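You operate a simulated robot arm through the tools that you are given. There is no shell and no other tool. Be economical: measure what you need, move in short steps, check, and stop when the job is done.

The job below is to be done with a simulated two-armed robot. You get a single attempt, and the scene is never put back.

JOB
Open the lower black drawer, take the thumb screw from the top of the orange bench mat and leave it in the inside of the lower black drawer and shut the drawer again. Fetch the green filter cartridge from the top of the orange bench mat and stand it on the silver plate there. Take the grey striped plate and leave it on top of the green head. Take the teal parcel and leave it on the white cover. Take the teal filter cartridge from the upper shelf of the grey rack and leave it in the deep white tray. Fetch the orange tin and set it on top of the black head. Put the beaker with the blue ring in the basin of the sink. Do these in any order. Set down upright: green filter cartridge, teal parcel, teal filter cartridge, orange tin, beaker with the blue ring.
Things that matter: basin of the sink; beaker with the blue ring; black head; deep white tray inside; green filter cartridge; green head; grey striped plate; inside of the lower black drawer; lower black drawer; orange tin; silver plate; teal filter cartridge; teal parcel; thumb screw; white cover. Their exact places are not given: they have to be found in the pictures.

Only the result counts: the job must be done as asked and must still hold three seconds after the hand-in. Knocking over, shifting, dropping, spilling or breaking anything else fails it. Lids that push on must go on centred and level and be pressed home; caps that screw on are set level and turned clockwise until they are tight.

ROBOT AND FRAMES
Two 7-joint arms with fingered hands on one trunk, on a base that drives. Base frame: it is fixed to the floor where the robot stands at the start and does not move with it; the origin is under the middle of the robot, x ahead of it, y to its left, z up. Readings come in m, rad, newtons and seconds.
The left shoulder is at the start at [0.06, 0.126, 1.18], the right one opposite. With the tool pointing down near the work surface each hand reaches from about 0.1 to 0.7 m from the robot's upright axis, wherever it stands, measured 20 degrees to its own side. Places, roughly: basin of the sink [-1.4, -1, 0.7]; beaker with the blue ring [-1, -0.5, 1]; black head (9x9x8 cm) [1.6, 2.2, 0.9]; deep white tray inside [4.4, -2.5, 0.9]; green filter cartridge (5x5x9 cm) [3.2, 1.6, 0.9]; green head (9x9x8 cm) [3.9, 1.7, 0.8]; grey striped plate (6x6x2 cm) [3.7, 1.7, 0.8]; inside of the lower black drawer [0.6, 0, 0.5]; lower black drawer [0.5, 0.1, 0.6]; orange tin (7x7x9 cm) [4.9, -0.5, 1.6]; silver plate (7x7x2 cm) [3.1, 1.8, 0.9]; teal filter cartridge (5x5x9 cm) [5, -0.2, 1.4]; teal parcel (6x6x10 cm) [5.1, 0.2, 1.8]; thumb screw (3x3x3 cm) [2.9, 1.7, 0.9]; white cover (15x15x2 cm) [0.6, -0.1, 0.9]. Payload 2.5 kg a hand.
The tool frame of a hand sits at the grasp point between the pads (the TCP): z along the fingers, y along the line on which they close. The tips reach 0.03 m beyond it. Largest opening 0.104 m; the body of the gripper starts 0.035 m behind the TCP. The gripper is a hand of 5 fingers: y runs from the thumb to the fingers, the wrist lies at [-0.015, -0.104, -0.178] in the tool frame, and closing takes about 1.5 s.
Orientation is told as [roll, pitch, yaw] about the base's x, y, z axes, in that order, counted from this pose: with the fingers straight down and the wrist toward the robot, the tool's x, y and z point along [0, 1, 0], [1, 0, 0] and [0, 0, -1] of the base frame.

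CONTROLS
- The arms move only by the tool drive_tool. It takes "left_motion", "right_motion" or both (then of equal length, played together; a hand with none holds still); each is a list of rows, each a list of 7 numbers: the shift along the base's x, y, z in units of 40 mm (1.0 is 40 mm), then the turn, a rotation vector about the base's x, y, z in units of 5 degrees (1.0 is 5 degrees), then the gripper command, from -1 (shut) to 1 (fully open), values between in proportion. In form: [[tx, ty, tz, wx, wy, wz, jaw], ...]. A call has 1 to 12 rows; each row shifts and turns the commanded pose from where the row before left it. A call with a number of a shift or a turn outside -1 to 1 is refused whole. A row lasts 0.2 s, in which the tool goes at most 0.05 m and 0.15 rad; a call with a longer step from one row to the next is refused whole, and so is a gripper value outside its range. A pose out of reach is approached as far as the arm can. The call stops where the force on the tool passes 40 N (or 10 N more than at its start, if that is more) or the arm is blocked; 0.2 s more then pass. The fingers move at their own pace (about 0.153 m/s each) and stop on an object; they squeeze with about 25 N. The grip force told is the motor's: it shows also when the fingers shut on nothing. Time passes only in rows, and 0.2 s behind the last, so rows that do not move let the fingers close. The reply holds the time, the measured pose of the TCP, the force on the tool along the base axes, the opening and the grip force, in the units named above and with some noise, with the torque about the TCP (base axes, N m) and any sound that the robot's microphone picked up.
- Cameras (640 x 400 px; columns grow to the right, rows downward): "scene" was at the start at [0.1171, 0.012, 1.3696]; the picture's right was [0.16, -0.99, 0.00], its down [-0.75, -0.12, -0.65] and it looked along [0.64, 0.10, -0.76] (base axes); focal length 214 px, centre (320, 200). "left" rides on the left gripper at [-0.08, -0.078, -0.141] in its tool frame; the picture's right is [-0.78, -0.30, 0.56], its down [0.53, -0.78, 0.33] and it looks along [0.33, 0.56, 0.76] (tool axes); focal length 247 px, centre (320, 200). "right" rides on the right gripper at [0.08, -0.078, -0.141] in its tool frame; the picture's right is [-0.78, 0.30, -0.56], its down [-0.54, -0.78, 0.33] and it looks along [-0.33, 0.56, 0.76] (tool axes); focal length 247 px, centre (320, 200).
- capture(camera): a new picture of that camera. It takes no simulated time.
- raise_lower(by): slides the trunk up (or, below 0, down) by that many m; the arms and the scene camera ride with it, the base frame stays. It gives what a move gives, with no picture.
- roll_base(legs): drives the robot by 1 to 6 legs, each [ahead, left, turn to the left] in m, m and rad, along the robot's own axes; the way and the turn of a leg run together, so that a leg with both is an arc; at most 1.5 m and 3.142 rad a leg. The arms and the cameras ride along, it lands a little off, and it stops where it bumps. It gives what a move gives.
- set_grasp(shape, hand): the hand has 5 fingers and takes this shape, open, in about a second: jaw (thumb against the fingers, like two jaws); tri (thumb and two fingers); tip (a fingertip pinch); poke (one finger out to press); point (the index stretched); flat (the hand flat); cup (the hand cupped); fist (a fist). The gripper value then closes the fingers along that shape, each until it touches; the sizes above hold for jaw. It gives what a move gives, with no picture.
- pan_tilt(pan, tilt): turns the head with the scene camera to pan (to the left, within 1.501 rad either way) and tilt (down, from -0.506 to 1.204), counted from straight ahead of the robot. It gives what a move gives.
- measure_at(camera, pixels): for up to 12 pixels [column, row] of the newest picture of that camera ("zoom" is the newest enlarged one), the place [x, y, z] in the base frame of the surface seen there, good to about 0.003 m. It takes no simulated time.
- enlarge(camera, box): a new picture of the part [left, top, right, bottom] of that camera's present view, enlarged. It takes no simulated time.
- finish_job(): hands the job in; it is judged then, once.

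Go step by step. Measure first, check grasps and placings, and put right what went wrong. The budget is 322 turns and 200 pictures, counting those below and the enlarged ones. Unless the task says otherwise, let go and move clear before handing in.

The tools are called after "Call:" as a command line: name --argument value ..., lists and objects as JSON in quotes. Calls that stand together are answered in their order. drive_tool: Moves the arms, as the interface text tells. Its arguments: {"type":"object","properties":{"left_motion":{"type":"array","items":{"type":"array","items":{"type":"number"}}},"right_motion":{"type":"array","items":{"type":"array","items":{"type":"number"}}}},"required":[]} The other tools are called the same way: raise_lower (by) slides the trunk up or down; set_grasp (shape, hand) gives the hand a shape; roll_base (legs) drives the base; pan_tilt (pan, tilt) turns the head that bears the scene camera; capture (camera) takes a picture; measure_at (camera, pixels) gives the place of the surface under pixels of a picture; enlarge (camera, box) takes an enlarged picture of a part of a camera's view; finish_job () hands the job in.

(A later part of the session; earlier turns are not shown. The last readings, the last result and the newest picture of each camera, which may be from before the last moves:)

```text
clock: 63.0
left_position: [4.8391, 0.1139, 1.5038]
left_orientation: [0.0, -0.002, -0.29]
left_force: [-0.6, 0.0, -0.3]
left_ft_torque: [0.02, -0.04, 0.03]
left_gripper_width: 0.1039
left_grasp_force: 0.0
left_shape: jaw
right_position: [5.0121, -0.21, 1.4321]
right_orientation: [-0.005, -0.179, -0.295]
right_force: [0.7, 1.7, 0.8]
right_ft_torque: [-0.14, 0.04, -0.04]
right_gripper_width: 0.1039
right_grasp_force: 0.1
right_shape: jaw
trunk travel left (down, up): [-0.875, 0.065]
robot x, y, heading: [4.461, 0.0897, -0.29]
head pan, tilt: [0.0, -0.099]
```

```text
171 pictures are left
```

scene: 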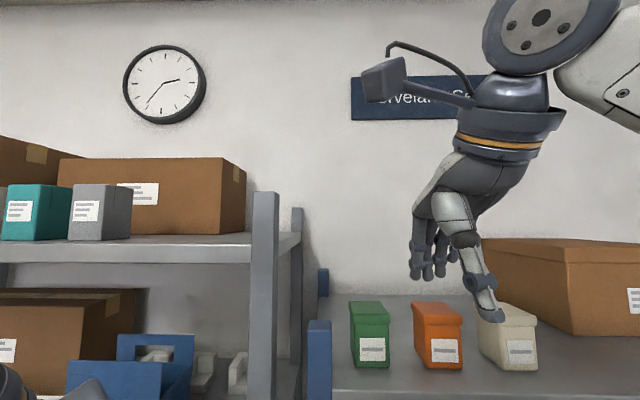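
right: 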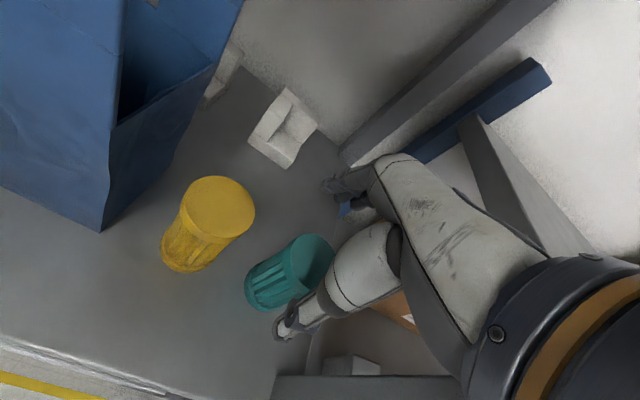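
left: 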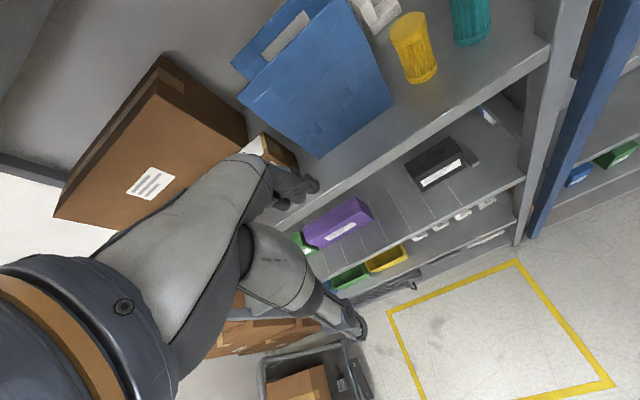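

Call:
drive_tool --right_motion '[[0, 0, -0.3, 0.29, 0.956, 0, 1], [0, 0, -0.3, 0.29, 0.956, 0, 1], [0, 0, -0.3, 0, 0, 0, 1], [0, 0, -0.25, 0, 0, 0, 1]]'

Call:
capture --camera "right"

Call:
capture --camera "left"

```text
clock: 64.0
left_position: [4.8348, 0.1182, 1.504]
left_orientation: [-0.006, -0.005, -0.289]
left_force: [0.2, 0.0, -0.8]
left_ft_torque: [0.0, 0.04, -0.01]
left_gripper_width: 0.1038
left_grasp_force: 0.1
left_shape: jaw
right_position: [5.0077, -0.2061, 1.3886]
right_orientation: [-0.008, -0.01, -0.296]
right_force: [0.2, 0.3, 0.4]
right_ft_torque: [-0.01, -0.01, -0.03]
right_gripper_width: 0.104
right_grasp_force: 0.1
right_shape: jaw
trunk travel left (down, up): [-0.875, 0.065]
robot x, y, heading: [4.4597, 0.0911, -0.286]
head pan, tilt: [0.0, -0.099]
```

```text
170 pictures are left
```

right: 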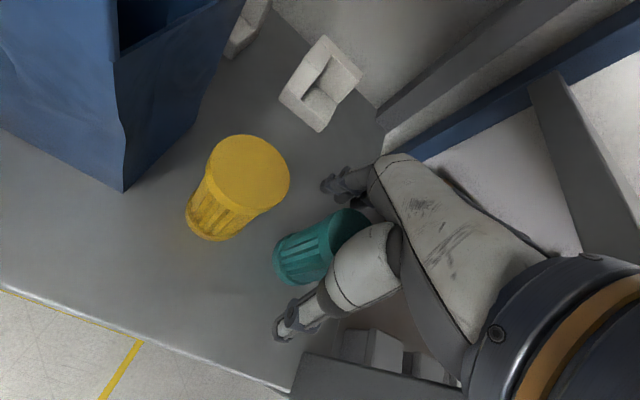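

```text
169 pictures are left
```

left: 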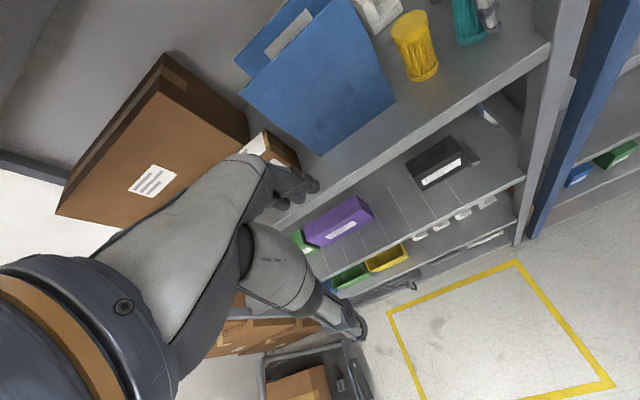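

Cartridge sits between thumb (290,320) and fingers (345,185), TCP projected at ~(329,240). Close the grip.

Call:
drive_tool --right_motion '[[-0.05, -0.17, 0, 0, 0, 0, 1], [0, 0, 0, 0, 0, 0, 0.2], [0, 0, 0, 0, 0, 0, -1], [0, 0, 0, 0, 0, 0, -1], [0, 0, 0, 0, 0, 0, -1], [0, 0, 0, 0, 0, 0, -1], [0, 0, 0, 0, 0, 0, -1], [0, 0, 0, 0, 0, 0, -1], [0, 0, 0, 0, 0, 0, -1], [0, 0, 0, 0, 0, 0, -1]]'

Call:
capture --camera "right"

```text
clock: 66.2
left_position: [4.8373, 0.12, 1.5047]
left_orientation: [-0.007, -0.006, -0.291]
left_force: [-0.5, 1.0, -0.1]
left_ft_torque: [-0.01, 0.01, 0.01]
left_gripper_width: 0.1038
left_grasp_force: 0.0
left_shape: jaw
right_position: [5.0074, -0.205, 1.3876]
right_orientation: [-0.012, -0.009, -0.288]
right_force: [0.5, 0.7, 0.3]
right_ft_torque: [0.02, 0.02, -0.01]
right_gripper_width: 0.0354
right_grasp_force: 25.1
right_shape: jaw
trunk travel left (down, up): [-0.875, 0.065]
robot x, y, heading: [4.4569, 0.0881, -0.287]
head pan, tilt: [0.0, -0.099]
```

```text
168 pictures are left
```

right: 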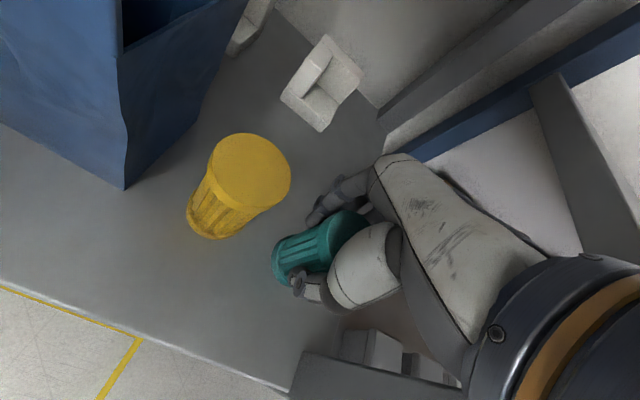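

The grip width 0.035 shows I hold it about 1.4 cm off centre. I'll lift a hair, shift it 1 cm left, set it down, and regrip centred.

Call:
drive_tool --right_motion '[[0, 0, 0.1, 0, 0, 0, -1], [0, 0, 0.1, 0, 0, 0, -1], [0.037, 0.12, 0, 0, 0, 0, -1], [0.037, 0.12, 0, 0, 0, 0, -1], [0, 0, -0.1, 0, 0, 0, -1], [0, 0, -0.15, 0, 0, 0, -1]]'

Call:
capture --camera "right"

```text
clock: 67.6
left_position: [4.8362, 0.1156, 1.5044]
left_orientation: [-0.004, -0.005, -0.289]
left_force: [0.7, 0.3, 0.5]
left_ft_torque: [0.03, -0.01, -0.02]
left_gripper_width: 0.1039
left_grasp_force: 0.0
left_shape: jaw
right_position: [5.0089, -0.2047, 1.3892]
right_orientation: [-0.006, -0.014, -0.297]
right_force: [-0.3, 0.1, 0.3]
right_ft_torque: [-0.01, -0.03, 0.01]
right_gripper_width: 0.0353
right_grasp_force: 25.0
right_shape: jaw
trunk travel left (down, up): [-0.875, 0.065]
robot x, y, heading: [4.457, 0.0932, -0.295]
head pan, tilt: [0.0, -0.099]
```

```text
167 pictures are left
```

right: 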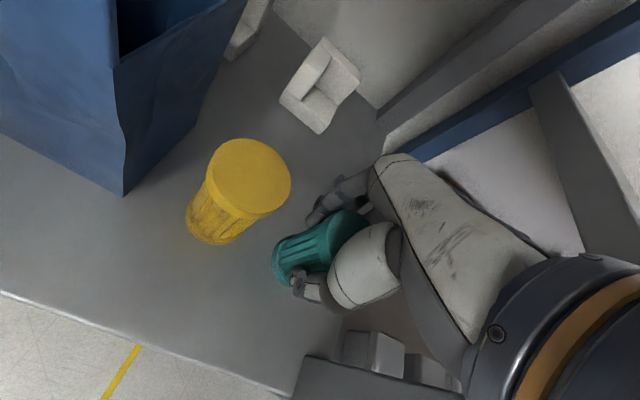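

The commanded shift was mostly absorbed; repeat with a further 1.2 cm.

Call:
drive_tool --right_motion '[[0, 0, 0.12, 0, 0, 0, -1], [0, 0, 0.12, 0, 0, 0, -1], [0.044, 0.144, 0, 0, 0, 0, -1], [0.044, 0.144, 0, 0, 0, 0, -1], [0, 0, 0, 0, 0, 0, -1]]'

Call:
capture --camera "right"

```text
clock: 68.8
left_position: [4.8398, 0.1105, 1.5046]
left_orientation: [-0.002, -0.001, -0.288]
left_force: [-0.3, 0.8, 0.1]
left_ft_torque: [0.03, -0.03, -0.03]
left_gripper_width: 0.1036
left_grasp_force: 0.1
left_shape: jaw
right_position: [5.0159, -0.1982, 1.3917]
right_orientation: [-0.003, -0.006, -0.3]
right_force: [-0.3, 0.4, -1.1]
right_ft_torque: [0.01, 0.02, 0.01]
right_gripper_width: 0.0353
right_grasp_force: 25.1
right_shape: jaw
trunk travel left (down, up): [-0.875, 0.065]
robot x, y, heading: [4.4603, 0.0928, -0.294]
head pan, tilt: [0.0, -0.099]
```

```text
166 pictures are left
```

right: 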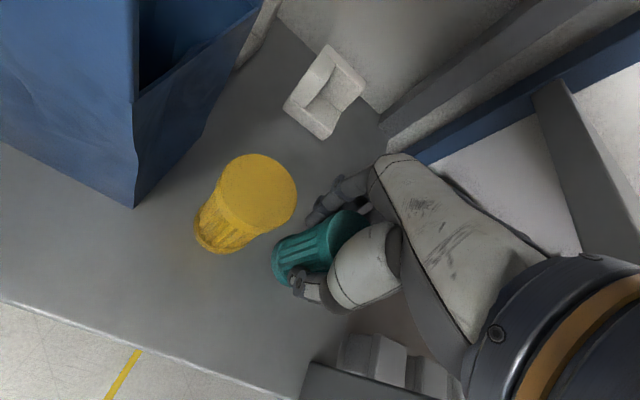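

The cartridge moves with the hand, width steady at 0.035, so the grip holds. Check index finger clearance to the yellow one before pulling out.

Call:
measure_at --camera "right" --pixels '[[312, 220], [325, 203], [350, 182], [285, 205], [296, 190], [250, 180], [262, 232], [278, 280], [300, 240], [280, 245]]'

```text
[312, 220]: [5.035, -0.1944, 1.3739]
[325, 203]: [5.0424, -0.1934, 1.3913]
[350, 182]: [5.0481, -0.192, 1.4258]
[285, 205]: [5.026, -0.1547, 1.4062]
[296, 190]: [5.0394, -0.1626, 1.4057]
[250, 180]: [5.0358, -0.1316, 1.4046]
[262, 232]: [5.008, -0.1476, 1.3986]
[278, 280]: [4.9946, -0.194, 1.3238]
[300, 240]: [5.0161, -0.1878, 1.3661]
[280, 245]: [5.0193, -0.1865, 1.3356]
```

Index finger clears the yellow one by 3 cm. Lift 1.5 cm and pull straight out.

Call:
drive_tool --right_motion '[[0.03, 0.1, 0.15, 0, 0, 0, -1], [0.03, 0.1, 0.2, 0, 0, 0, -1], [-0.48, 0.146, 0, 0, 0, 0, -1], [-0.48, 0.146, 0, 0, 0, 0, -1], [-0.48, 0.146, 0, 0, 0, 0, -1], [-0.48, 0.146, 0, 0, 0, 0, -1], [-0.48, 0.146, 0, 0, 0, 0, -1], [-0.48, 0.146, 0, 0, 0, 0, -1], [-0.48, 0.146, 0, 0, 0, 0, -1], [-0.48, 0.146, 0, 0, 0, 0, -1], [-0.48, 0.146, 0, 0, 0, 0, -1], [-0.48, 0.146, 0, 0, 0, 0, -1]]'

Call:
capture --camera "right"

```text
clock: 71.4
left_position: [4.8397, 0.1113, 1.5044]
left_orientation: [0.0, -0.001, -0.29]
left_force: [0.2, 0.1, -0.9]
left_ft_torque: [-0.03, -0.02, -0.03]
left_gripper_width: 0.1035
left_grasp_force: 0.0
left_shape: jaw
right_position: [4.8247, -0.1329, 1.4061]
right_orientation: [-0.004, -0.005, -0.298]
right_force: [0.0, 0.3, -0.4]
right_ft_torque: [0.01, -0.01, 0.01]
right_gripper_width: 0.0354
right_grasp_force: 24.9
right_shape: jaw
trunk travel left (down, up): [-0.875, 0.065]
robot x, y, heading: [4.46, 0.0887, -0.286]
head pan, tilt: [0.0, -0.099]
```

```text
165 pictures are left
```

right: 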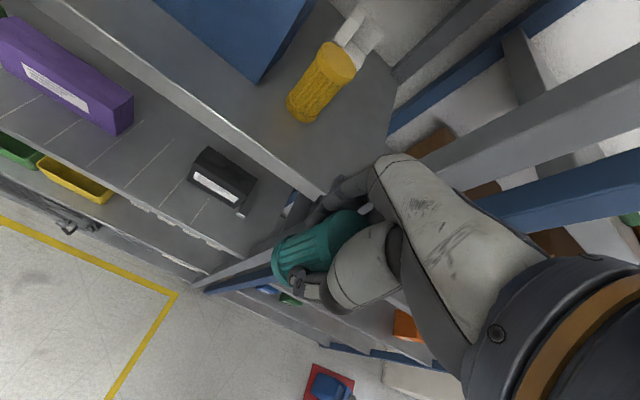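

Got it, clear of the rack. Look at the floor to the right before shifting.

Call:
roll_base --legs '[[-0.12, 0, 0]]'

Call:
pan_tilt --pan -1.2 --tilt 0.6

Call:
capture --camera "scene"

```text
clock: 72.7
left_position: [4.7262, 0.1445, 1.5044]
left_orientation: [0.0, -0.001, -0.288]
left_force: [-0.6, 0.4, -0.1]
left_ft_torque: [-0.02, -0.01, 0.02]
left_gripper_width: 0.1039
left_grasp_force: 0.0
left_shape: jaw
right_position: [4.7116, -0.0988, 1.4058]
right_orientation: [-0.005, -0.003, -0.296]
right_force: [-0.3, 0.4, -0.8]
right_ft_torque: [-0.01, 0.01, 0.02]
right_gripper_width: 0.0356
right_grasp_force: 25.4
right_shape: jaw
trunk travel left (down, up): [-0.875, 0.065]
robot x, y, heading: [4.3477, 0.1263, -0.288]
head pan, tilt: [0.0, -0.099]
```

```text
clock: 74.1
left_position: [4.7255, 0.1457, 1.5055]
left_orientation: [-0.001, 0.001, -0.29]
left_force: [-0.5, 0.8, -0.3]
left_ft_torque: [0.03, -0.04, 0.05]
left_gripper_width: 0.1038
left_grasp_force: 0.1
left_shape: jaw
right_position: [4.7109, -0.0984, 1.4054]
right_orientation: [-0.004, -0.005, -0.296]
right_force: [-0.4, 0.2, -0.4]
right_ft_torque: [-0.01, 0.02, 0.0]
right_gripper_width: 0.0351
right_grasp_force: 25.2
right_shape: jaw
trunk travel left (down, up): [-0.875, 0.065]
robot x, y, heading: [4.3444, 0.1252, -0.291]
head pan, tilt: [-1.201, 0.6]
```

```text
164 pictures are left
```

scene: 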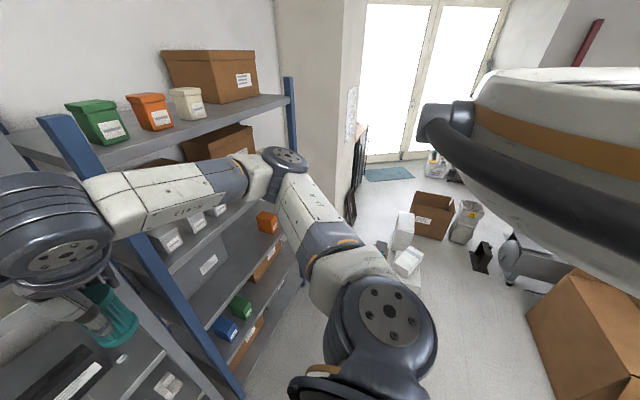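

Call:
measure_at --camera "scene" --pixels '[[383, 258], [415, 280], [410, 235], [435, 230], [475, 265], [500, 280], [530, 300], [560, 385], [290, 270], [350, 215], [430, 330], [460, 240]]'

Call:
enlarge --camera "scene" --box '[330, 120, 550, 320]'

```text
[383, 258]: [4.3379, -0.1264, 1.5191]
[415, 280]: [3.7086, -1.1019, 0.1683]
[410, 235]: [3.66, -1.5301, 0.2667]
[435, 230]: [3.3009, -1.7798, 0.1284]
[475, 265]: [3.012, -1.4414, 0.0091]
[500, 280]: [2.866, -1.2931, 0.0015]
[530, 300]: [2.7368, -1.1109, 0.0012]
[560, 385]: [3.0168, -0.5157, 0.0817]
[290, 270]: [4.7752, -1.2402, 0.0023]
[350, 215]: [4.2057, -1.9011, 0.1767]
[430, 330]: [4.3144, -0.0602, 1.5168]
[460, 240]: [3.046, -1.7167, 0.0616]
```

```text
2.00 times, centred on (440, 220) of scene
```

zoom: 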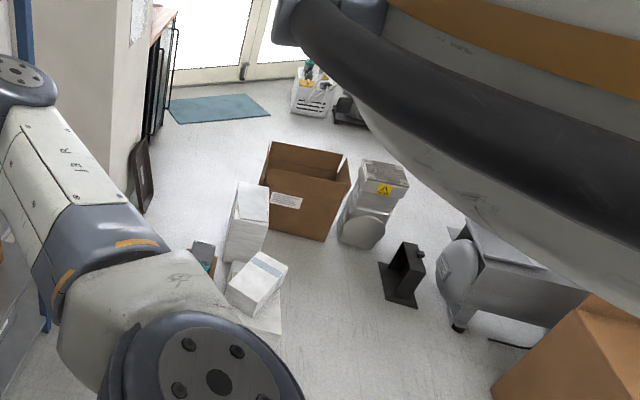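

Floor is clear for a 0.6 m shift right; the white boxes at (3.7,-1.1) are further. Raise the left hand and shift.

Call:
drive_tool --left_motion '[[0, 0, 1, 0, 0, 0, 1], [0, 0, 1, 0, 0, 0, 1], [0, 0, 1, 0, 0, 0, 1], [0, 0, 1, 0, 0, 0, 1], [0, 0, 1, 0, 0, 0, 1]]'

Call:
roll_base --legs '[[0, -0.6, 0]]'

Call:
pan_tilt --pan 0 --tilt 0

Call:
capture --camera "scene"

Call:
capture --camera "left"

```text
clock: 75.3
left_position: [4.7243, 0.1446, 1.7034]
left_orientation: [0.003, -0.002, -0.288]
left_force: [-0.1, 0.3, 0.9]
left_ft_torque: [-0.04, 0.0, 0.03]
left_gripper_width: 0.1035
left_grasp_force: 0.1
left_shape: jaw
right_position: [4.7104, -0.0986, 1.4071]
right_orientation: [-0.003, -0.007, -0.298]
right_force: [0.1, 0.7, -1.4]
right_ft_torque: [0.05, -0.03, -0.02]
right_gripper_width: 0.0353
right_grasp_force: 24.5
right_shape: jaw
trunk travel left (down, up): [-0.875, 0.065]
robot x, y, heading: [4.3428, 0.1255, -0.29]
head pan, tilt: [-1.201, 0.6]
```

```text
clock: 78.7
left_position: [4.5514, -0.4376, 1.7046]
left_orientation: [-0.003, 0.0, -0.293]
left_force: [0.0, -0.5, 0.2]
left_ft_torque: [-0.04, -0.01, 0.0]
left_gripper_width: 0.1036
left_grasp_force: 0.2
left_shape: jaw
right_position: [4.5376, -0.6812, 1.4062]
right_orientation: [-0.003, -0.007, -0.303]
right_force: [0.4, -0.6, -0.4]
right_ft_torque: [-0.01, -0.01, 0.03]
right_gripper_width: 0.0355
right_grasp_force: 25.4
right_shape: jaw
trunk travel left (down, up): [-0.875, 0.065]
robot x, y, heading: [4.1679, -0.4557, -0.293]
head pan, tilt: [-1.201, 0.6]
```

```text
clock: 80.1
left_position: [4.5517, -0.4375, 1.7039]
left_orientation: [0.001, 0.001, -0.294]
left_force: [0.7, -0.6, -0.1]
left_ft_torque: [0.0, 0.0, -0.01]
left_gripper_width: 0.1039
left_grasp_force: 0.1
left_shape: jaw
right_position: [4.5374, -0.6802, 1.4061]
right_orientation: [-0.004, -0.005, -0.301]
right_force: [0.3, 0.7, -0.8]
right_ft_torque: [-0.01, 0.0, 0.0]
right_gripper_width: 0.0354
right_grasp_force: 25.2
right_shape: jaw
trunk travel left (down, up): [-0.875, 0.065]
robot x, y, heading: [4.1674, -0.4562, -0.295]
head pan, tilt: [0.0, 0.0]
```

```text
162 pictures are left
```

scene: 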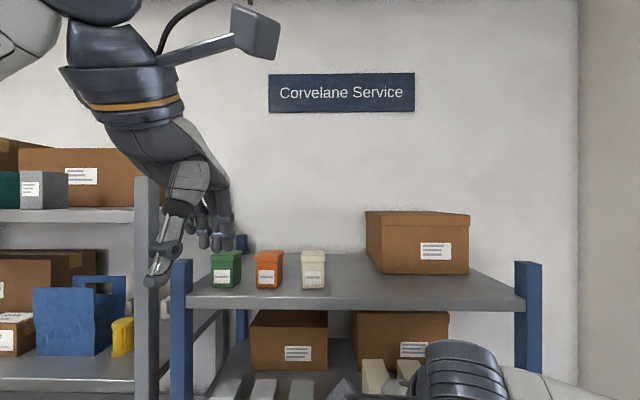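

```text
161 pictures are left
```

left: 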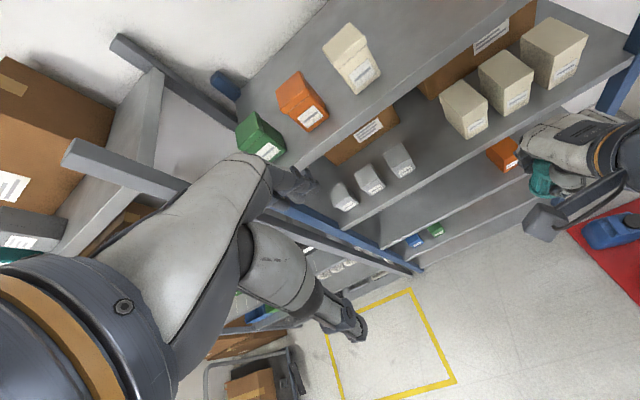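

Call:
measure_at --camera "left" --pixels '[[293, 86], [283, 92], [300, 76], [279, 100], [304, 95], [262, 142], [240, 124], [345, 40], [358, 50], [310, 118], [322, 130]]'

Call:
enlarge --camera "left" --box '[220, 20, 400, 180]'

```text
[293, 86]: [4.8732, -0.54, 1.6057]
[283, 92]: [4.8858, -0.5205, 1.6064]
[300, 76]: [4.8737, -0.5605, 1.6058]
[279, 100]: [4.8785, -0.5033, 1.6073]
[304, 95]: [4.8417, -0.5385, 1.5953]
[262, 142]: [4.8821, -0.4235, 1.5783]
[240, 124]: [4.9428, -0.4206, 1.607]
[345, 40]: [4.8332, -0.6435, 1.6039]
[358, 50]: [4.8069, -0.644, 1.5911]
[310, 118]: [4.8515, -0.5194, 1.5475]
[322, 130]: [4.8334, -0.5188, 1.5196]
```

```text
2.50 times, centred on (310, 100) of left
```

zoom: 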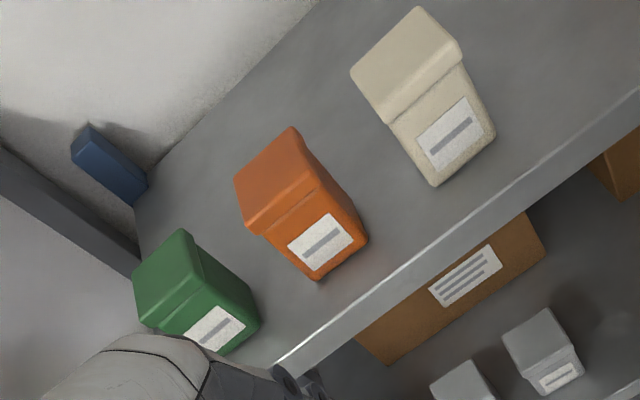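

Call:
measure_at --camera "left" --pixels '[[292, 93], [278, 92], [298, 73], [307, 93], [283, 112], [300, 84], [290, 100]]'

```text
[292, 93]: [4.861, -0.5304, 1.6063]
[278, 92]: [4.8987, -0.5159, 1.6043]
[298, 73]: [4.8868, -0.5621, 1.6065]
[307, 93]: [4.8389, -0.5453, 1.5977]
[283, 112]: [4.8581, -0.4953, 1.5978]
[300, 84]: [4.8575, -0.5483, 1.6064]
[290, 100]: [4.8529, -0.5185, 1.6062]
```

Tin top centre (4.870,-0.530,1.606), 5 cm wide. Move the base up 0.12 and re-read the pose.

Call:
roll_base --legs '[[0.12, 0, 0]]'

```text
clock: 81.3
left_position: [4.6626, -0.4702, 1.7046]
left_orientation: [0.0, -0.002, -0.294]
left_force: [-0.8, -0.2, -0.2]
left_ft_torque: [-0.02, 0.0, 0.02]
left_gripper_width: 0.1037
left_grasp_force: 0.1
left_shape: jaw
right_position: [4.6485, -0.7149, 1.4061]
right_orientation: [-0.004, -0.005, -0.302]
right_force: [-0.8, 0.8, 0.1]
right_ft_torque: [0.01, 0.0, -0.01]
right_gripper_width: 0.0354
right_grasp_force: 25.1
right_shape: jaw
trunk travel left (down, up): [-0.875, 0.065]
robot x, y, heading: [4.2823, -0.4893, -0.289]
head pan, tilt: [0.0, 0.0]
```

Call:
drive_tool --left_motion '[[0.864, -0.25, 0, 0, 0, 0, 1], [0.864, -0.25, 0, 0, 0, 0, 1], [0.864, -0.25, 0, 0, 0, 0, 1], [0.864, -0.25, 0, 0, 0, 0, 1], [0.864, -0.25, 0, 0, 0, 0, 1], [0.864, -0.25, 0, 0, 0, 0, 1], [0, 0, -0.8, 0, 0, 0, 1]]'

Call:
capture --camera "left"

```text
clock: 82.9
left_position: [4.8557, -0.5098, 1.6604]
left_orientation: [0.001, 0.001, -0.293]
left_force: [-0.3, 0.1, 0.0]
left_ft_torque: [-0.05, 0.02, 0.02]
left_gripper_width: 0.104
left_grasp_force: 0.0
left_shape: jaw
left hand out of reach, approached as far as the arm can: row 5, 6, 7
right_position: [4.649, -0.7166, 1.4053]
right_orientation: [-0.003, -0.005, -0.302]
right_force: [-0.5, 0.2, -0.3]
right_ft_torque: [0.03, 0.0, 0.0]
right_gripper_width: 0.0353
right_grasp_force: 25.3
right_shape: jaw
trunk travel left (down, up): [-0.875, 0.065]
robot x, y, heading: [4.2853, -0.491, -0.292]
head pan, tilt: [0.0, 0.0]
```

```text
159 pictures are left
```

left: 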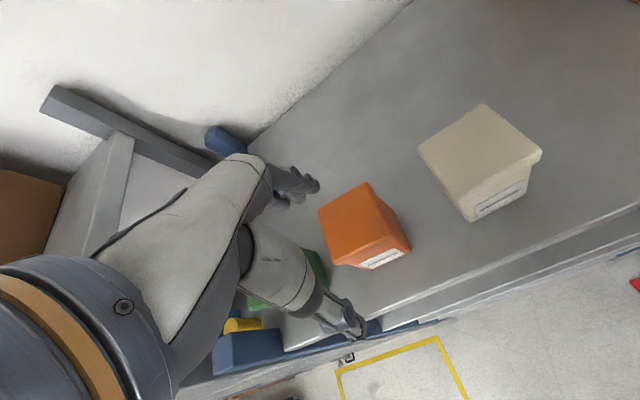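

Slightly out of reach; draw the right hand back and move the base 6 cm closer and 2 cm right.

Call:
drive_tool --right_motion '[[-0.72, 0.22, 0, 0, 0, 0, -1], [-0.72, 0.22, 0, 0, 0, 0, -1], [0, 0, 0, 0, 0, 0, -1]]' --left_motion '[[-0.5, 0.15, 0.3, 0, 0, 0, 1], [-0.5, 0.15, 0.3, 0, 0, 0, 1], [0, 0, 0, 0, 0, 0, 1]]'

Call:
roll_base --legs '[[0.07, -0.02, 0]]'

```text
clock: 83.7
left_position: [4.8254, -0.5002, 1.6929]
left_orientation: [-0.001, 0.002, -0.292]
left_force: [0.1, -0.7, -0.1]
left_ft_torque: [-0.01, 0.0, -0.05]
left_gripper_width: 0.1038
left_grasp_force: 0.1
left_shape: jaw
left hand out of reach, approached as far as the arm can: row 1, 2
right_position: [4.594, -0.6961, 1.4068]
right_orientation: [-0.003, -0.004, -0.303]
right_force: [0.4, -0.2, -1.0]
right_ft_torque: [0.01, 0.0, -0.03]
right_gripper_width: 0.0353
right_grasp_force: 24.8
right_shape: jaw
trunk travel left (down, up): [-0.875, 0.065]
robot x, y, heading: [4.2827, -0.4895, -0.287]
head pan, tilt: [0.0, 0.0]
```

```text
clock: 84.8
left_position: [4.8862, -0.5401, 1.694]
left_orientation: [-0.001, -0.002, -0.293]
left_force: [0.2, -0.7, 0.4]
left_ft_torque: [0.01, -0.02, 0.01]
left_gripper_width: 0.104
left_grasp_force: 0.1
left_shape: jaw
right_position: [4.6542, -0.7351, 1.408]
right_orientation: [-0.004, -0.004, -0.3]
right_force: [-0.2, -0.8, -0.2]
right_ft_torque: [0.04, 0.03, 0.02]
right_gripper_width: 0.0354
right_grasp_force: 25.2
right_shape: jaw
trunk travel left (down, up): [-0.875, 0.065]
robot x, y, heading: [4.341, -0.5312, -0.292]
head pan, tilt: [0.0, 0.0]
```

Call:
drive_tool --left_motion '[[-0.4, 0.25, 0, 0, 0, 0, 1], [0, 0, -0.8, 0, 0, 0, 1], [0, 0, -0.5, 0, 0, 0, 1]]'

Call:
capture --camera "left"

```text
clock: 85.6
left_position: [4.8817, -0.5265, 1.6481]
left_orientation: [-0.013, 0.006, -0.287]
left_force: [-1.8, -0.6, -0.5]
left_ft_torque: [-0.02, -0.05, 0.04]
left_gripper_width: 0.1036
left_grasp_force: 0.0
left_shape: jaw
left hand out of reach, approached as far as the arm can: row 1, 2
right_position: [4.6574, -0.7317, 1.4061]
right_orientation: [-0.005, -0.004, -0.3]
right_force: [0.7, 0.7, -0.4]
right_ft_torque: [-0.02, 0.01, 0.0]
right_gripper_width: 0.0353
right_grasp_force: 25.1
right_shape: jaw
trunk travel left (down, up): [-0.875, 0.065]
robot x, y, heading: [4.3474, -0.5298, -0.29]
head pan, tilt: [0.0, 0.0]
```

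```text
158 pictures are left
```

left: 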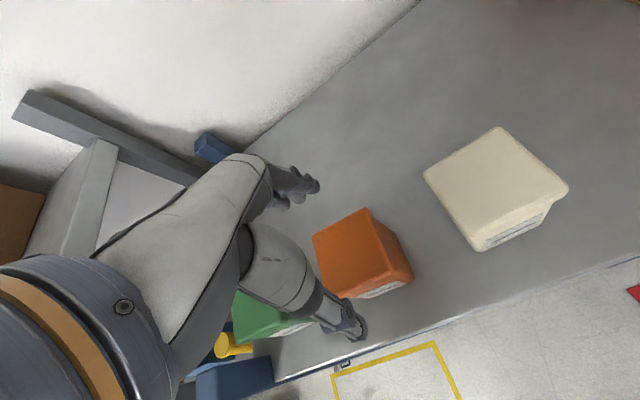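

Call:
measure_at --camera "left" --pixels '[[240, 295], [258, 300], [290, 325], [300, 322], [358, 243], [370, 208], [314, 236], [408, 273], [332, 297], [305, 180]]'

```text
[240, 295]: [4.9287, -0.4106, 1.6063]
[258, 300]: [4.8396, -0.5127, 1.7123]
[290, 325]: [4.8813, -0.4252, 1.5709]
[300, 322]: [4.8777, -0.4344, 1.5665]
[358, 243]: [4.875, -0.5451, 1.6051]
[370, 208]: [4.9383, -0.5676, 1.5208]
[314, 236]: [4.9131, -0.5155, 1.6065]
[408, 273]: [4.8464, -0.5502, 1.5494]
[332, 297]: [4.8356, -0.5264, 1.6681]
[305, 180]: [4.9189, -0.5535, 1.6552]
```

Tin centred within 1 cm and the green one is 4 cm clear. Descend and close.

Call:
drive_tool --left_motion '[[-0.05, -0.15, -0.5, 0, 0, 0, 1], [0, 0, -0.5, 0, 0, 0, 1], [0, 0, -0.5, 0, 0, 0, 1], [0, 0, -0.4, 0, 0, 0, 1]]'

Call:
capture --camera "left"

```text
clock: 86.6
left_position: [4.875, -0.5373, 1.5732]
left_orientation: [-0.002, 0.001, -0.293]
left_force: [1.4, -0.2, 0.2]
left_ft_torque: [0.02, 0.01, 0.01]
left_gripper_width: 0.104
left_grasp_force: 0.0
left_shape: jaw
right_position: [4.6543, -0.7355, 1.4067]
right_orientation: [-0.006, -0.005, -0.3]
right_force: [0.4, 0.7, 0.0]
right_ft_torque: [0.05, -0.01, 0.0]
right_gripper_width: 0.0353
right_grasp_force: 25.1
right_shape: jaw
trunk travel left (down, up): [-0.875, 0.065]
robot x, y, heading: [4.3432, -0.5279, -0.294]
head pan, tilt: [0.0, 0.0]
```

```text
157 pictures are left
```

left: 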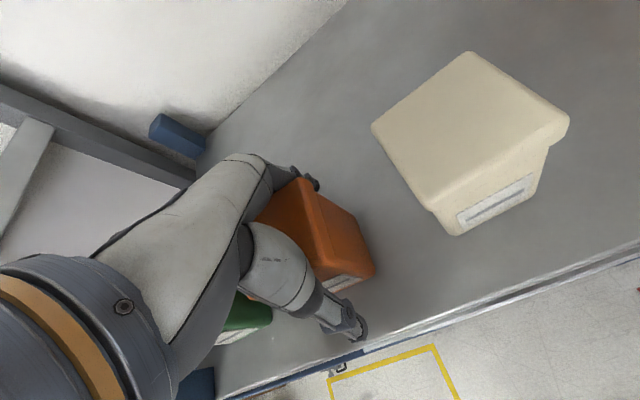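

Tin sits between the fingers. Close.

Call:
drive_tool --left_motion '[[0, 0, 0, 0, 0, 0, 0.3], [0, 0, 0, 0, 0, 0, -0.2], [0, 0, 0, 0, 0, 0, -1], [0, 0, 0, 0, 0, 0, -1], [0, 0, 0, 0, 0, 0, -1], [0, 0, 0, 0, 0, 0, -1], [0, 0, 0, 0, 0, 0, -1], [0, 0, 0, 0, 0, 0, -1]]'

Call:
drive_tool --left_motion '[[0, 0, 0.3, 0, 0, 0, -1], [0, 0, 0.6, 0, 0, 0, -1], [0, 0, 0.8, 0, 0, 0, -1]]'

Call:
capture --camera "left"

```text
clock: 88.4
left_position: [4.8753, -0.5372, 1.5746]
left_orientation: [-0.001, -0.001, -0.294]
left_force: [1.6, -0.6, 0.7]
left_ft_torque: [0.07, -0.21, -0.11]
left_gripper_width: 0.0573
left_grasp_force: 25.3
left_shape: jaw
right_position: [4.6545, -0.7366, 1.4061]
right_orientation: [-0.004, -0.006, -0.3]
right_force: [-0.3, -0.1, -0.6]
right_ft_torque: [-0.02, 0.02, -0.02]
right_gripper_width: 0.0354
right_grasp_force: 24.9
right_shape: jaw
trunk travel left (down, up): [-0.875, 0.065]
robot x, y, heading: [4.3448, -0.53, -0.291]
head pan, tilt: [0.0, 0.0]
```

```text
clock: 89.2
left_position: [4.8732, -0.5391, 1.6431]
left_orientation: [0.0, 0.001, -0.294]
left_force: [-0.4, -0.7, -3.5]
left_ft_torque: [-0.06, -0.04, 0.01]
left_gripper_width: 0.0566
left_grasp_force: 25.0
left_shape: jaw
right_position: [4.6538, -0.7363, 1.4073]
right_orientation: [-0.004, -0.004, -0.299]
right_force: [0.1, -0.4, -0.5]
right_ft_torque: [0.0, -0.03, -0.04]
right_gripper_width: 0.0354
right_grasp_force: 24.6
right_shape: jaw
trunk travel left (down, up): [-0.875, 0.065]
robot x, y, heading: [4.3414, -0.5283, -0.29]
head pan, tilt: [0.0, 0.0]
```

```text
156 pictures are left
```

left: 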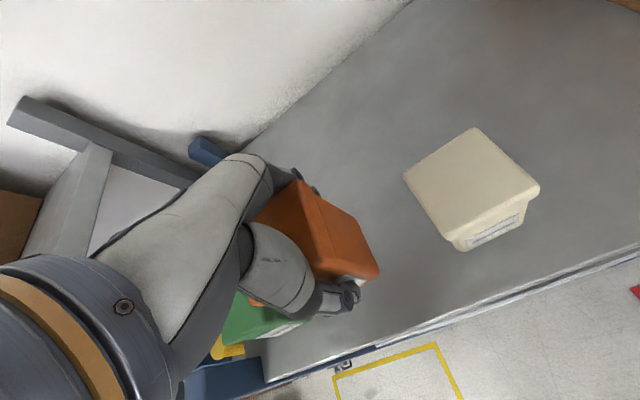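

Tin is held. Back off and look to the right for the tray route.

Call:
roll_base --legs '[[-0.2, 0, 0]]'

Call:
drive_tool --left_motion '[[-0.7, 0.21, -0.8, 0, 0, 0, -1], [-0.7, 0.21, -0.8, 0, 0, 0, -1], [-0.7, 0.21, -0.8, 0, 0, 0, -1], [-0.7, 0.21, -0.8, 0, 0, 0, -1], [-0.7, 0.21, -0.8, 0, 0, 0, -1], [-0.7, 0.21, -0.8, 0, 0, 0, -1]]'

Call:
pan_tilt --pan -0.9 --tilt 0.5

Call:
capture --camera "scene"

```text
clock: 90.8
left_position: [4.6848, -0.4846, 1.6408]
left_orientation: [0.001, 0.002, -0.297]
left_force: [-0.6, 0.3, -3.6]
left_ft_torque: [0.03, -0.01, -0.01]
left_gripper_width: 0.0566
left_grasp_force: 25.3
left_shape: jaw
right_position: [4.4629, -0.6798, 1.4064]
right_orientation: [-0.004, -0.004, -0.304]
right_force: [0.4, 0.0, -0.9]
right_ft_torque: [0.01, -0.02, 0.01]
right_gripper_width: 0.0355
right_grasp_force: 25.1
right_shape: jaw
trunk travel left (down, up): [-0.875, 0.065]
robot x, y, heading: [4.1581, -0.4727, -0.29]
head pan, tilt: [0.0, 0.0]
```

```text
clock: 92.2
left_position: [4.5159, -0.432, 1.4513]
left_orientation: [-0.002, -0.001, -0.297]
left_force: [-0.5, 0.0, -3.6]
left_ft_torque: [-0.02, 0.02, 0.01]
left_gripper_width: 0.0562
left_grasp_force: 25.2
left_shape: jaw
right_position: [4.4655, -0.6789, 1.4071]
right_orientation: [-0.004, -0.006, -0.306]
right_force: [0.1, 0.1, -0.6]
right_ft_torque: [0.01, -0.02, 0.01]
right_gripper_width: 0.0353
right_grasp_force: 24.6
right_shape: jaw
trunk travel left (down, up): [-0.875, 0.065]
robot x, y, heading: [4.1557, -0.4757, -0.298]
head pan, tilt: [0.0, 0.0]
```

```text
clock: 93.3
left_position: [4.5178, -0.4332, 1.4513]
left_orientation: [0.002, 0.002, -0.298]
left_force: [-0.6, -0.2, -2.9]
left_ft_torque: [0.0, 0.02, 0.0]
left_gripper_width: 0.0561
left_grasp_force: 25.3
left_shape: jaw
right_position: [4.4643, -0.679, 1.4073]
right_orientation: [-0.003, -0.006, -0.305]
right_force: [-0.5, 0.1, -1.0]
right_ft_torque: [0.03, 0.0, 0.02]
right_gripper_width: 0.0354
right_grasp_force: 25.1
right_shape: jaw
trunk travel left (down, up): [-0.875, 0.065]
robot x, y, heading: [4.157, -0.469, -0.299]
head pan, tilt: [-0.901, 0.499]
```

```text
155 pictures are left
```

scene: 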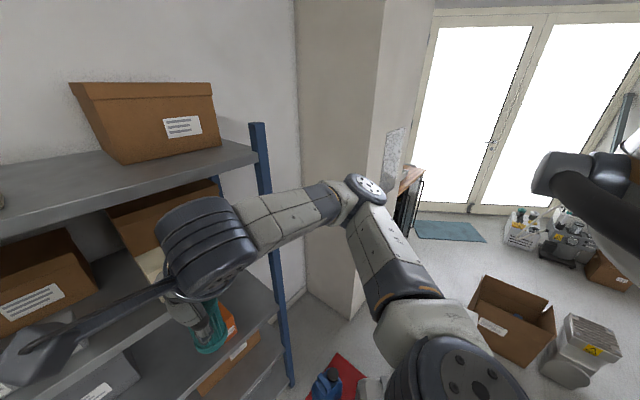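

Call:
measure_at --camera "scene" --pixels '[[345, 358], [320, 385], [350, 318], [300, 290], [365, 378], [480, 345], [545, 365], [420, 245], [405, 180], [480, 245], [560, 390], [385, 170]]'

Call:
pan_tilt --pan -1.0 --tilt 1.1

Call:
capture --camera "scene"

```text
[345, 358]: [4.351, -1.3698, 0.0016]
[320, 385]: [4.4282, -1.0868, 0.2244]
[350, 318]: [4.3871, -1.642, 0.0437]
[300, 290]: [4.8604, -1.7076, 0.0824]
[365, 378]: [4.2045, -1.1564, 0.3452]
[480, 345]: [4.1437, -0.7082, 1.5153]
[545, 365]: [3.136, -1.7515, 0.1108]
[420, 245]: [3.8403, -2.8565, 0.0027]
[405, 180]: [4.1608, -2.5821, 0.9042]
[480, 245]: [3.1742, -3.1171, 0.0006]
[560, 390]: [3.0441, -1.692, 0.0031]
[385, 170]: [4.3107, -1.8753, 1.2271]
```

```text
clock: 94.3
left_position: [4.5179, -0.4328, 1.4523]
left_orientation: [-0.001, 0.001, -0.299]
left_force: [-0.1, -0.1, -3.1]
left_ft_torque: [-0.01, 0.02, 0.01]
left_gripper_width: 0.0559
left_grasp_force: 25.0
left_shape: jaw
right_position: [4.4648, -0.6797, 1.4066]
right_orientation: [-0.003, -0.005, -0.305]
right_force: [0.1, -0.6, 0.2]
right_ft_torque: [0.01, 0.01, 0.0]
right_gripper_width: 0.0357
right_grasp_force: 24.6
right_shape: jaw
trunk travel left (down, up): [-0.875, 0.065]
robot x, y, heading: [4.1579, -0.4701, -0.297]
head pan, tilt: [-1.0, 1.1]
```

```text
154 pictures are left
```

scene: 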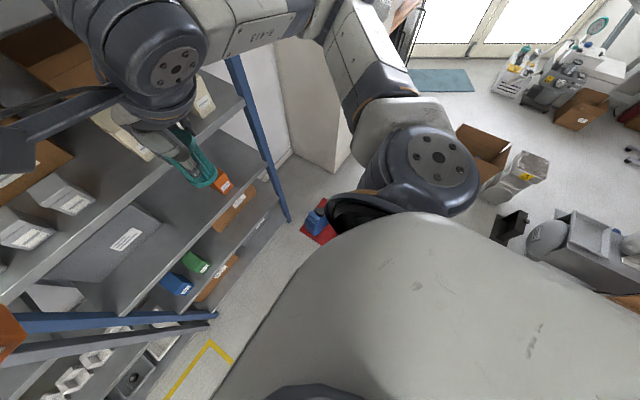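

The red mat with a blue item (340,380) and white boxes block the direct way to the tray. I'll back up and turn to face that side for a proper look.

Call:
roll_base --legs '[[-0.25, 0.2, 0], [0, 0, -1.2]]'

Call:
pan_tilt --pan 0 --tilt 0.5

Call:
capture --camera "scene"

```text
clock: 99.5
left_position: [4.1468, -0.5237, 1.451]
left_orientation: [0.0, 0.002, -1.488]
left_force: [-0.4, -0.1, -3.4]
left_ft_torque: [0.02, 0.03, -0.03]
left_gripper_width: 0.0558
left_grasp_force: 24.7
left_shape: jaw
right_position: [3.8967, -0.5678, 1.4082]
right_orientation: [-0.005, -0.005, -1.495]
right_force: [0.1, 0.2, -0.7]
right_ft_torque: [0.01, 0.01, -0.03]
right_gripper_width: 0.035
right_grasp_force: 24.8
right_shape: jaw
trunk travel left (down, up): [-0.875, 0.065]
robot x, y, heading: [3.9762, -0.2066, -1.49]
head pan, tilt: [-1.0, 1.1]
```

```text
clock: 100.7
left_position: [4.1454, -0.5244, 1.4514]
left_orientation: [-0.001, 0.002, -1.489]
left_force: [0.3, 0.7, -2.5]
left_ft_torque: [0.0, 0.01, 0.0]
left_gripper_width: 0.0559
left_grasp_force: 24.8
left_shape: jaw
right_position: [3.8976, -0.5676, 1.4069]
right_orientation: [-0.002, -0.005, -1.494]
right_force: [0.3, -0.6, -1.2]
right_ft_torque: [0.0, -0.02, 0.02]
right_gripper_width: 0.0354
right_grasp_force: 25.6
right_shape: jaw
trunk travel left (down, up): [-0.875, 0.065]
robot x, y, heading: [3.976, -0.2062, -1.482]
head pan, tilt: [0.0, 0.499]
```

```text
153 pictures are left
```

scene: 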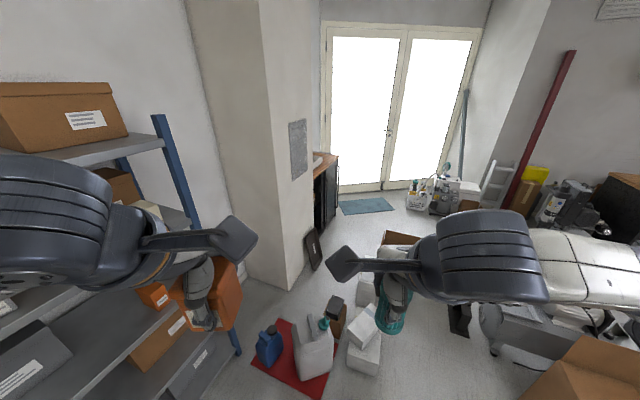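

Call:
measure_at --camera "scene" --pixels '[[278, 320], [325, 395], [288, 288], [330, 330], [378, 375], [360, 280], [345, 300], [322, 262], [450, 335], [490, 350], [395, 238], [375, 215]]'

Call:
drive_tool --right_motion '[[0, 0, 1, 0, 0, 0, -1], [0, 0, 1, 0, 0, 0, -1], [0, 0, 1, 0, 0, 0, -1], [0, 0, 1, 0, 0, 0, -1], [0, 0, 1, 0, 0, 0, -1], [0, 0, 1, 0, 0, 0, -1]]'

Call:
pan_tilt --pan -0.4 --tilt 0.6

Call:
capture --camera "scene"

```text
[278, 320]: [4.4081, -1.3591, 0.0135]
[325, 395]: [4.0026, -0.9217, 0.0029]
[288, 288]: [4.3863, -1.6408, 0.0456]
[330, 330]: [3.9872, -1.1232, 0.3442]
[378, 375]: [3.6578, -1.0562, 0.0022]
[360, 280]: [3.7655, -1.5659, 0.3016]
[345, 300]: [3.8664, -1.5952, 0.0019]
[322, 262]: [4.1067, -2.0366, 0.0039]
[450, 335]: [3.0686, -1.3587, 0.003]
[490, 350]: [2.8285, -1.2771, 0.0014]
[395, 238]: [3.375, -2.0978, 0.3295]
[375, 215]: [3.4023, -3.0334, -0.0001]
```

```text
clock: 102.1
left_position: [4.1465, -0.5233, 1.4511]
left_orientation: [-0.002, -0.001, -1.489]
left_force: [0.6, 0.5, -3.0]
left_ft_torque: [-0.02, 0.02, 0.0]
left_gripper_width: 0.0559
left_grasp_force: 24.8
left_shape: jaw
right_position: [3.898, -0.5657, 1.6464]
right_orientation: [-0.004, -0.005, -1.494]
right_force: [0.4, -0.1, -0.6]
right_ft_torque: [-0.02, 0.02, 0.01]
right_gripper_width: 0.035
right_grasp_force: 24.7
right_shape: jaw
trunk travel left (down, up): [-0.875, 0.065]
robot x, y, heading: [3.9727, -0.2065, -1.487]
head pan, tilt: [0.0, 0.499]
```

```text
clock: 103.0
left_position: [4.1468, -0.5235, 1.4502]
left_orientation: [-0.001, 0.002, -1.487]
left_force: [-0.5, -1.3, -2.7]
left_ft_torque: [0.0, 0.0, 0.02]
left_gripper_width: 0.0557
left_grasp_force: 25.2
left_shape: jaw
right_position: [3.8977, -0.5659, 1.6448]
right_orientation: [-0.004, -0.004, -1.495]
right_force: [0.1, -0.3, -0.7]
right_ft_torque: [0.04, -0.01, -0.02]
right_gripper_width: 0.035
right_grasp_force: 24.5
right_shape: jaw
trunk travel left (down, up): [-0.875, 0.065]
robot x, y, heading: [3.9717, -0.2009, -1.48]
head pan, tilt: [-0.4, 0.6]
```

```text
152 pictures are left
```

scene: 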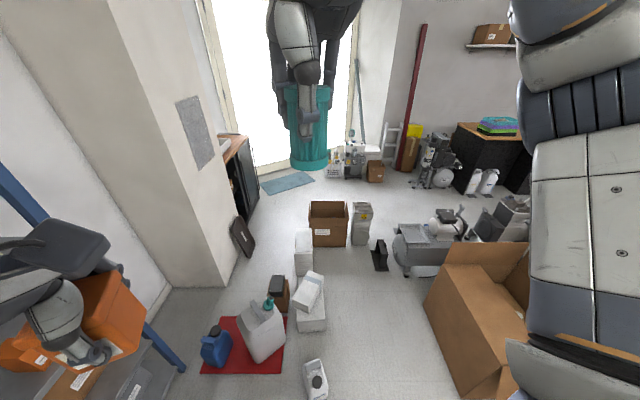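

The wide view shows clutter (jugs, boxes, L-bracket at (380,255)) closing this side, so the tray must be reached around the other way, later. First I'll deliver the tin: turn to face the left bench and slide along the aisle.

Call:
roll_base --legs '[[0, 0, 2.75], [0.63, 0, 0], [0, 1.4, 0], [0, 0.9, 0]]'

Call:
pan_tilt --pan 0.2 --tilt 0.5

Call:
capture --camera "scene"

```text
clock: 123.9
left_position: [2.0164, 1.5526, 1.4505]
left_orientation: [0.001, 0.002, 1.207]
left_force: [0.9, 0.5, -3.3]
left_ft_torque: [0.01, -0.01, -0.02]
left_gripper_width: 0.0547
left_grasp_force: 24.9
left_shape: jaw
right_position: [2.2584, 1.4824, 1.6453]
right_orientation: [-0.005, -0.006, 1.2]
right_force: [0.6, -0.5, -0.4]
right_ft_torque: [-0.01, 0.03, 0.0]
right_gripper_width: 0.0347
right_grasp_force: 25.1
right_shape: jaw
trunk travel left (down, up): [-0.875, 0.065]
robot x, y, heading: [2.0312, 1.191, 1.212]
head pan, tilt: [-0.4, 0.6]
```

```text
clock: 124.9
left_position: [2.0159, 1.5528, 1.4514]
left_orientation: [0.0, 0.002, 1.207]
left_force: [-0.8, -0.5, -3.6]
left_ft_torque: [0.01, 0.0, 0.02]
left_gripper_width: 0.0546
left_grasp_force: 25.2
left_shape: jaw
right_position: [2.2572, 1.4823, 1.6446]
right_orientation: [-0.004, -0.006, 1.199]
right_force: [0.1, 0.1, -0.8]
right_ft_torque: [-0.02, -0.01, -0.03]
right_gripper_width: 0.0347
right_grasp_force: 25.1
right_shape: jaw
trunk travel left (down, up): [-0.875, 0.065]
robot x, y, heading: [2.0273, 1.1893, 1.213]
head pan, tilt: [0.201, 0.499]
```

```text
151 pictures are left
```

scene: 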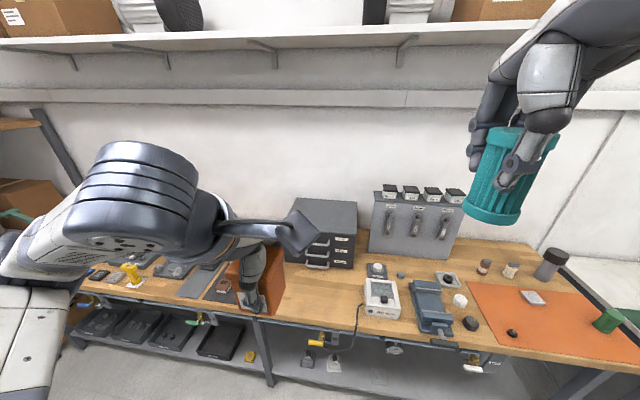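

Bench view: orange mat with silver plate (535,297), green cartridge (608,318), screw (512,333). Lower the trunk and slide further left to find the black head.

Call:
raise_lower --by -0.25

Call:
roll_base --legs '[[0, 0, 0.06], [0, 0.5, 0]]'

Call:
pan_tilt --pan 0 --tilt 0.6

Call:
capture --camera "scene"

```text
clock: 127.5
left_position: [2.0147, 1.5524, 1.2012]
left_orientation: [0.001, 0.002, 1.207]
left_force: [-0.2, -0.6, -2.6]
left_ft_torque: [-0.02, 0.02, 0.02]
left_gripper_width: 0.0546
left_grasp_force: 25.0
left_shape: jaw
right_position: [2.259, 1.4827, 1.3937]
right_orientation: [-0.004, -0.006, 1.199]
right_force: [0.2, 0.5, -0.7]
right_ft_torque: [0.0, -0.01, -0.01]
right_gripper_width: 0.0344
right_grasp_force: 25.5
right_shape: jaw
trunk travel left (down, up): [-0.625, 0.315]
robot x, y, heading: [2.0347, 1.1899, 1.214]
head pan, tilt: [0.201, 0.499]
```

```text
clock: 130.8
left_position: [1.5151, 1.6983, 1.2019]
left_orientation: [-0.001, 0.002, 1.267]
left_force: [-0.3, 0.6, -3.0]
left_ft_torque: [-0.03, 0.0, 0.0]
left_gripper_width: 0.0546
left_grasp_force: 24.7
left_shape: jaw
right_position: [1.7624, 1.6435, 1.3951]
right_orientation: [-0.004, -0.005, 1.259]
right_force: [-0.2, 0.5, -1.2]
right_ft_torque: [0.01, 0.0, -0.01]
right_gripper_width: 0.0349
right_grasp_force: 24.8
right_shape: jaw
trunk travel left (down, up): [-0.625, 0.315]
robot x, y, heading: [1.5521, 1.3365, 1.268]
head pan, tilt: [0.201, 0.499]
```

```text
clock: 131.6
left_position: [1.5154, 1.7, 1.201]
left_orientation: [0.0, 0.001, 1.268]
left_force: [0.0, -0.6, -1.9]
left_ft_torque: [-0.01, -0.05, -0.02]
left_gripper_width: 0.0548
left_grasp_force: 25.7
left_shape: jaw
right_position: [1.7632, 1.6445, 1.3947]
right_orientation: [-0.005, -0.005, 1.259]
right_force: [-0.4, -0.8, -1.0]
right_ft_torque: [0.01, -0.01, 0.0]
right_gripper_width: 0.0347
right_grasp_force: 25.2
right_shape: jaw
trunk travel left (down, up): [-0.625, 0.315]
robot x, y, heading: [1.5513, 1.3386, 1.27]
head pan, tilt: [0.0, 0.6]
```

```text
150 pictures are left
```

scene: 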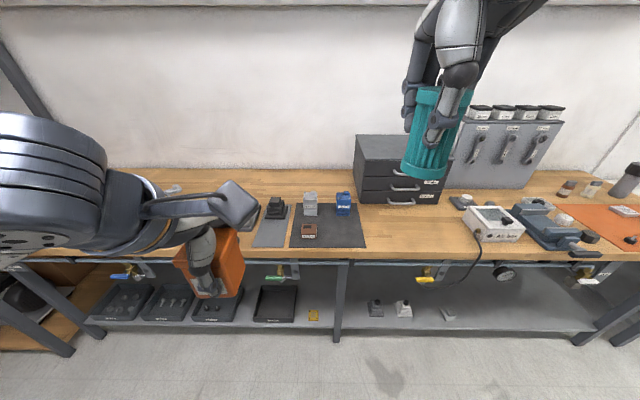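

Heads on a mat: a black one at (277,208), grey (310,203), blue (343,200), brown (308,230). Enlarge.

Call:
enlarge --camera "scene" --box '[240, 180, 380, 260]'

Call:
measure_at --camera "scene" --pixels '[[277, 200], [277, 212], [268, 212], [287, 212], [270, 225], [255, 245], [310, 200], [308, 230], [343, 200], [290, 243], [340, 245], [276, 197]]'

```text
4.57 times, centred on (310, 220) of scene
```

zoom: 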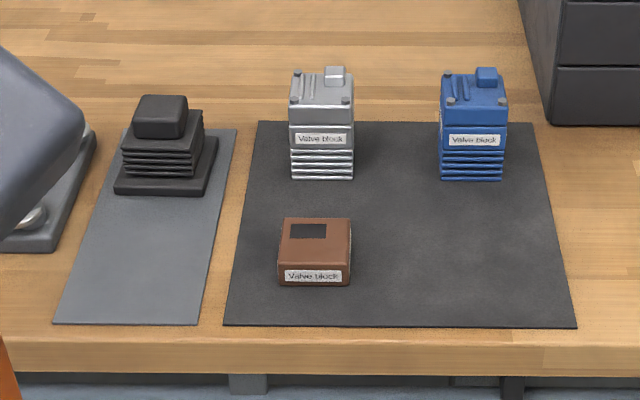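

```text
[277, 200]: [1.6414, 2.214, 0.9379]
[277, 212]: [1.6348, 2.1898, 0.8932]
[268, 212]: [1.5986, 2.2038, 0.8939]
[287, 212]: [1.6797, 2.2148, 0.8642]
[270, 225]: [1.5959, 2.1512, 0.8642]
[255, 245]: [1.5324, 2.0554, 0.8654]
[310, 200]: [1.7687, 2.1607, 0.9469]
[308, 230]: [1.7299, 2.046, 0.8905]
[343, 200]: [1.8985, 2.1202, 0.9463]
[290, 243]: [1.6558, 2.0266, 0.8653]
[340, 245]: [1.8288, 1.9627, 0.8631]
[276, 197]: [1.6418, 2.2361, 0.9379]
```

Call:
measure_at --camera "zoom" --pixels '[[164, 104], [142, 97], [184, 97], [138, 114], [186, 114], [162, 98], [162, 112], [160, 130], [122, 172], [205, 172], [118, 188], [206, 190]]'

```text
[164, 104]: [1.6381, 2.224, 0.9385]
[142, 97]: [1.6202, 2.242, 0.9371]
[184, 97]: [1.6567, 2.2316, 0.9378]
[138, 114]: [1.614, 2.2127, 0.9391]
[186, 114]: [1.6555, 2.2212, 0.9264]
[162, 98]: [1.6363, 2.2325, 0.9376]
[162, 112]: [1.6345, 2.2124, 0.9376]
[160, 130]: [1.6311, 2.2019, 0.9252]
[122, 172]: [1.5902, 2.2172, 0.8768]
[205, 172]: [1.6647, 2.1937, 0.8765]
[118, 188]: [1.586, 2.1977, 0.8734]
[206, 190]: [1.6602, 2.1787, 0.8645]
```

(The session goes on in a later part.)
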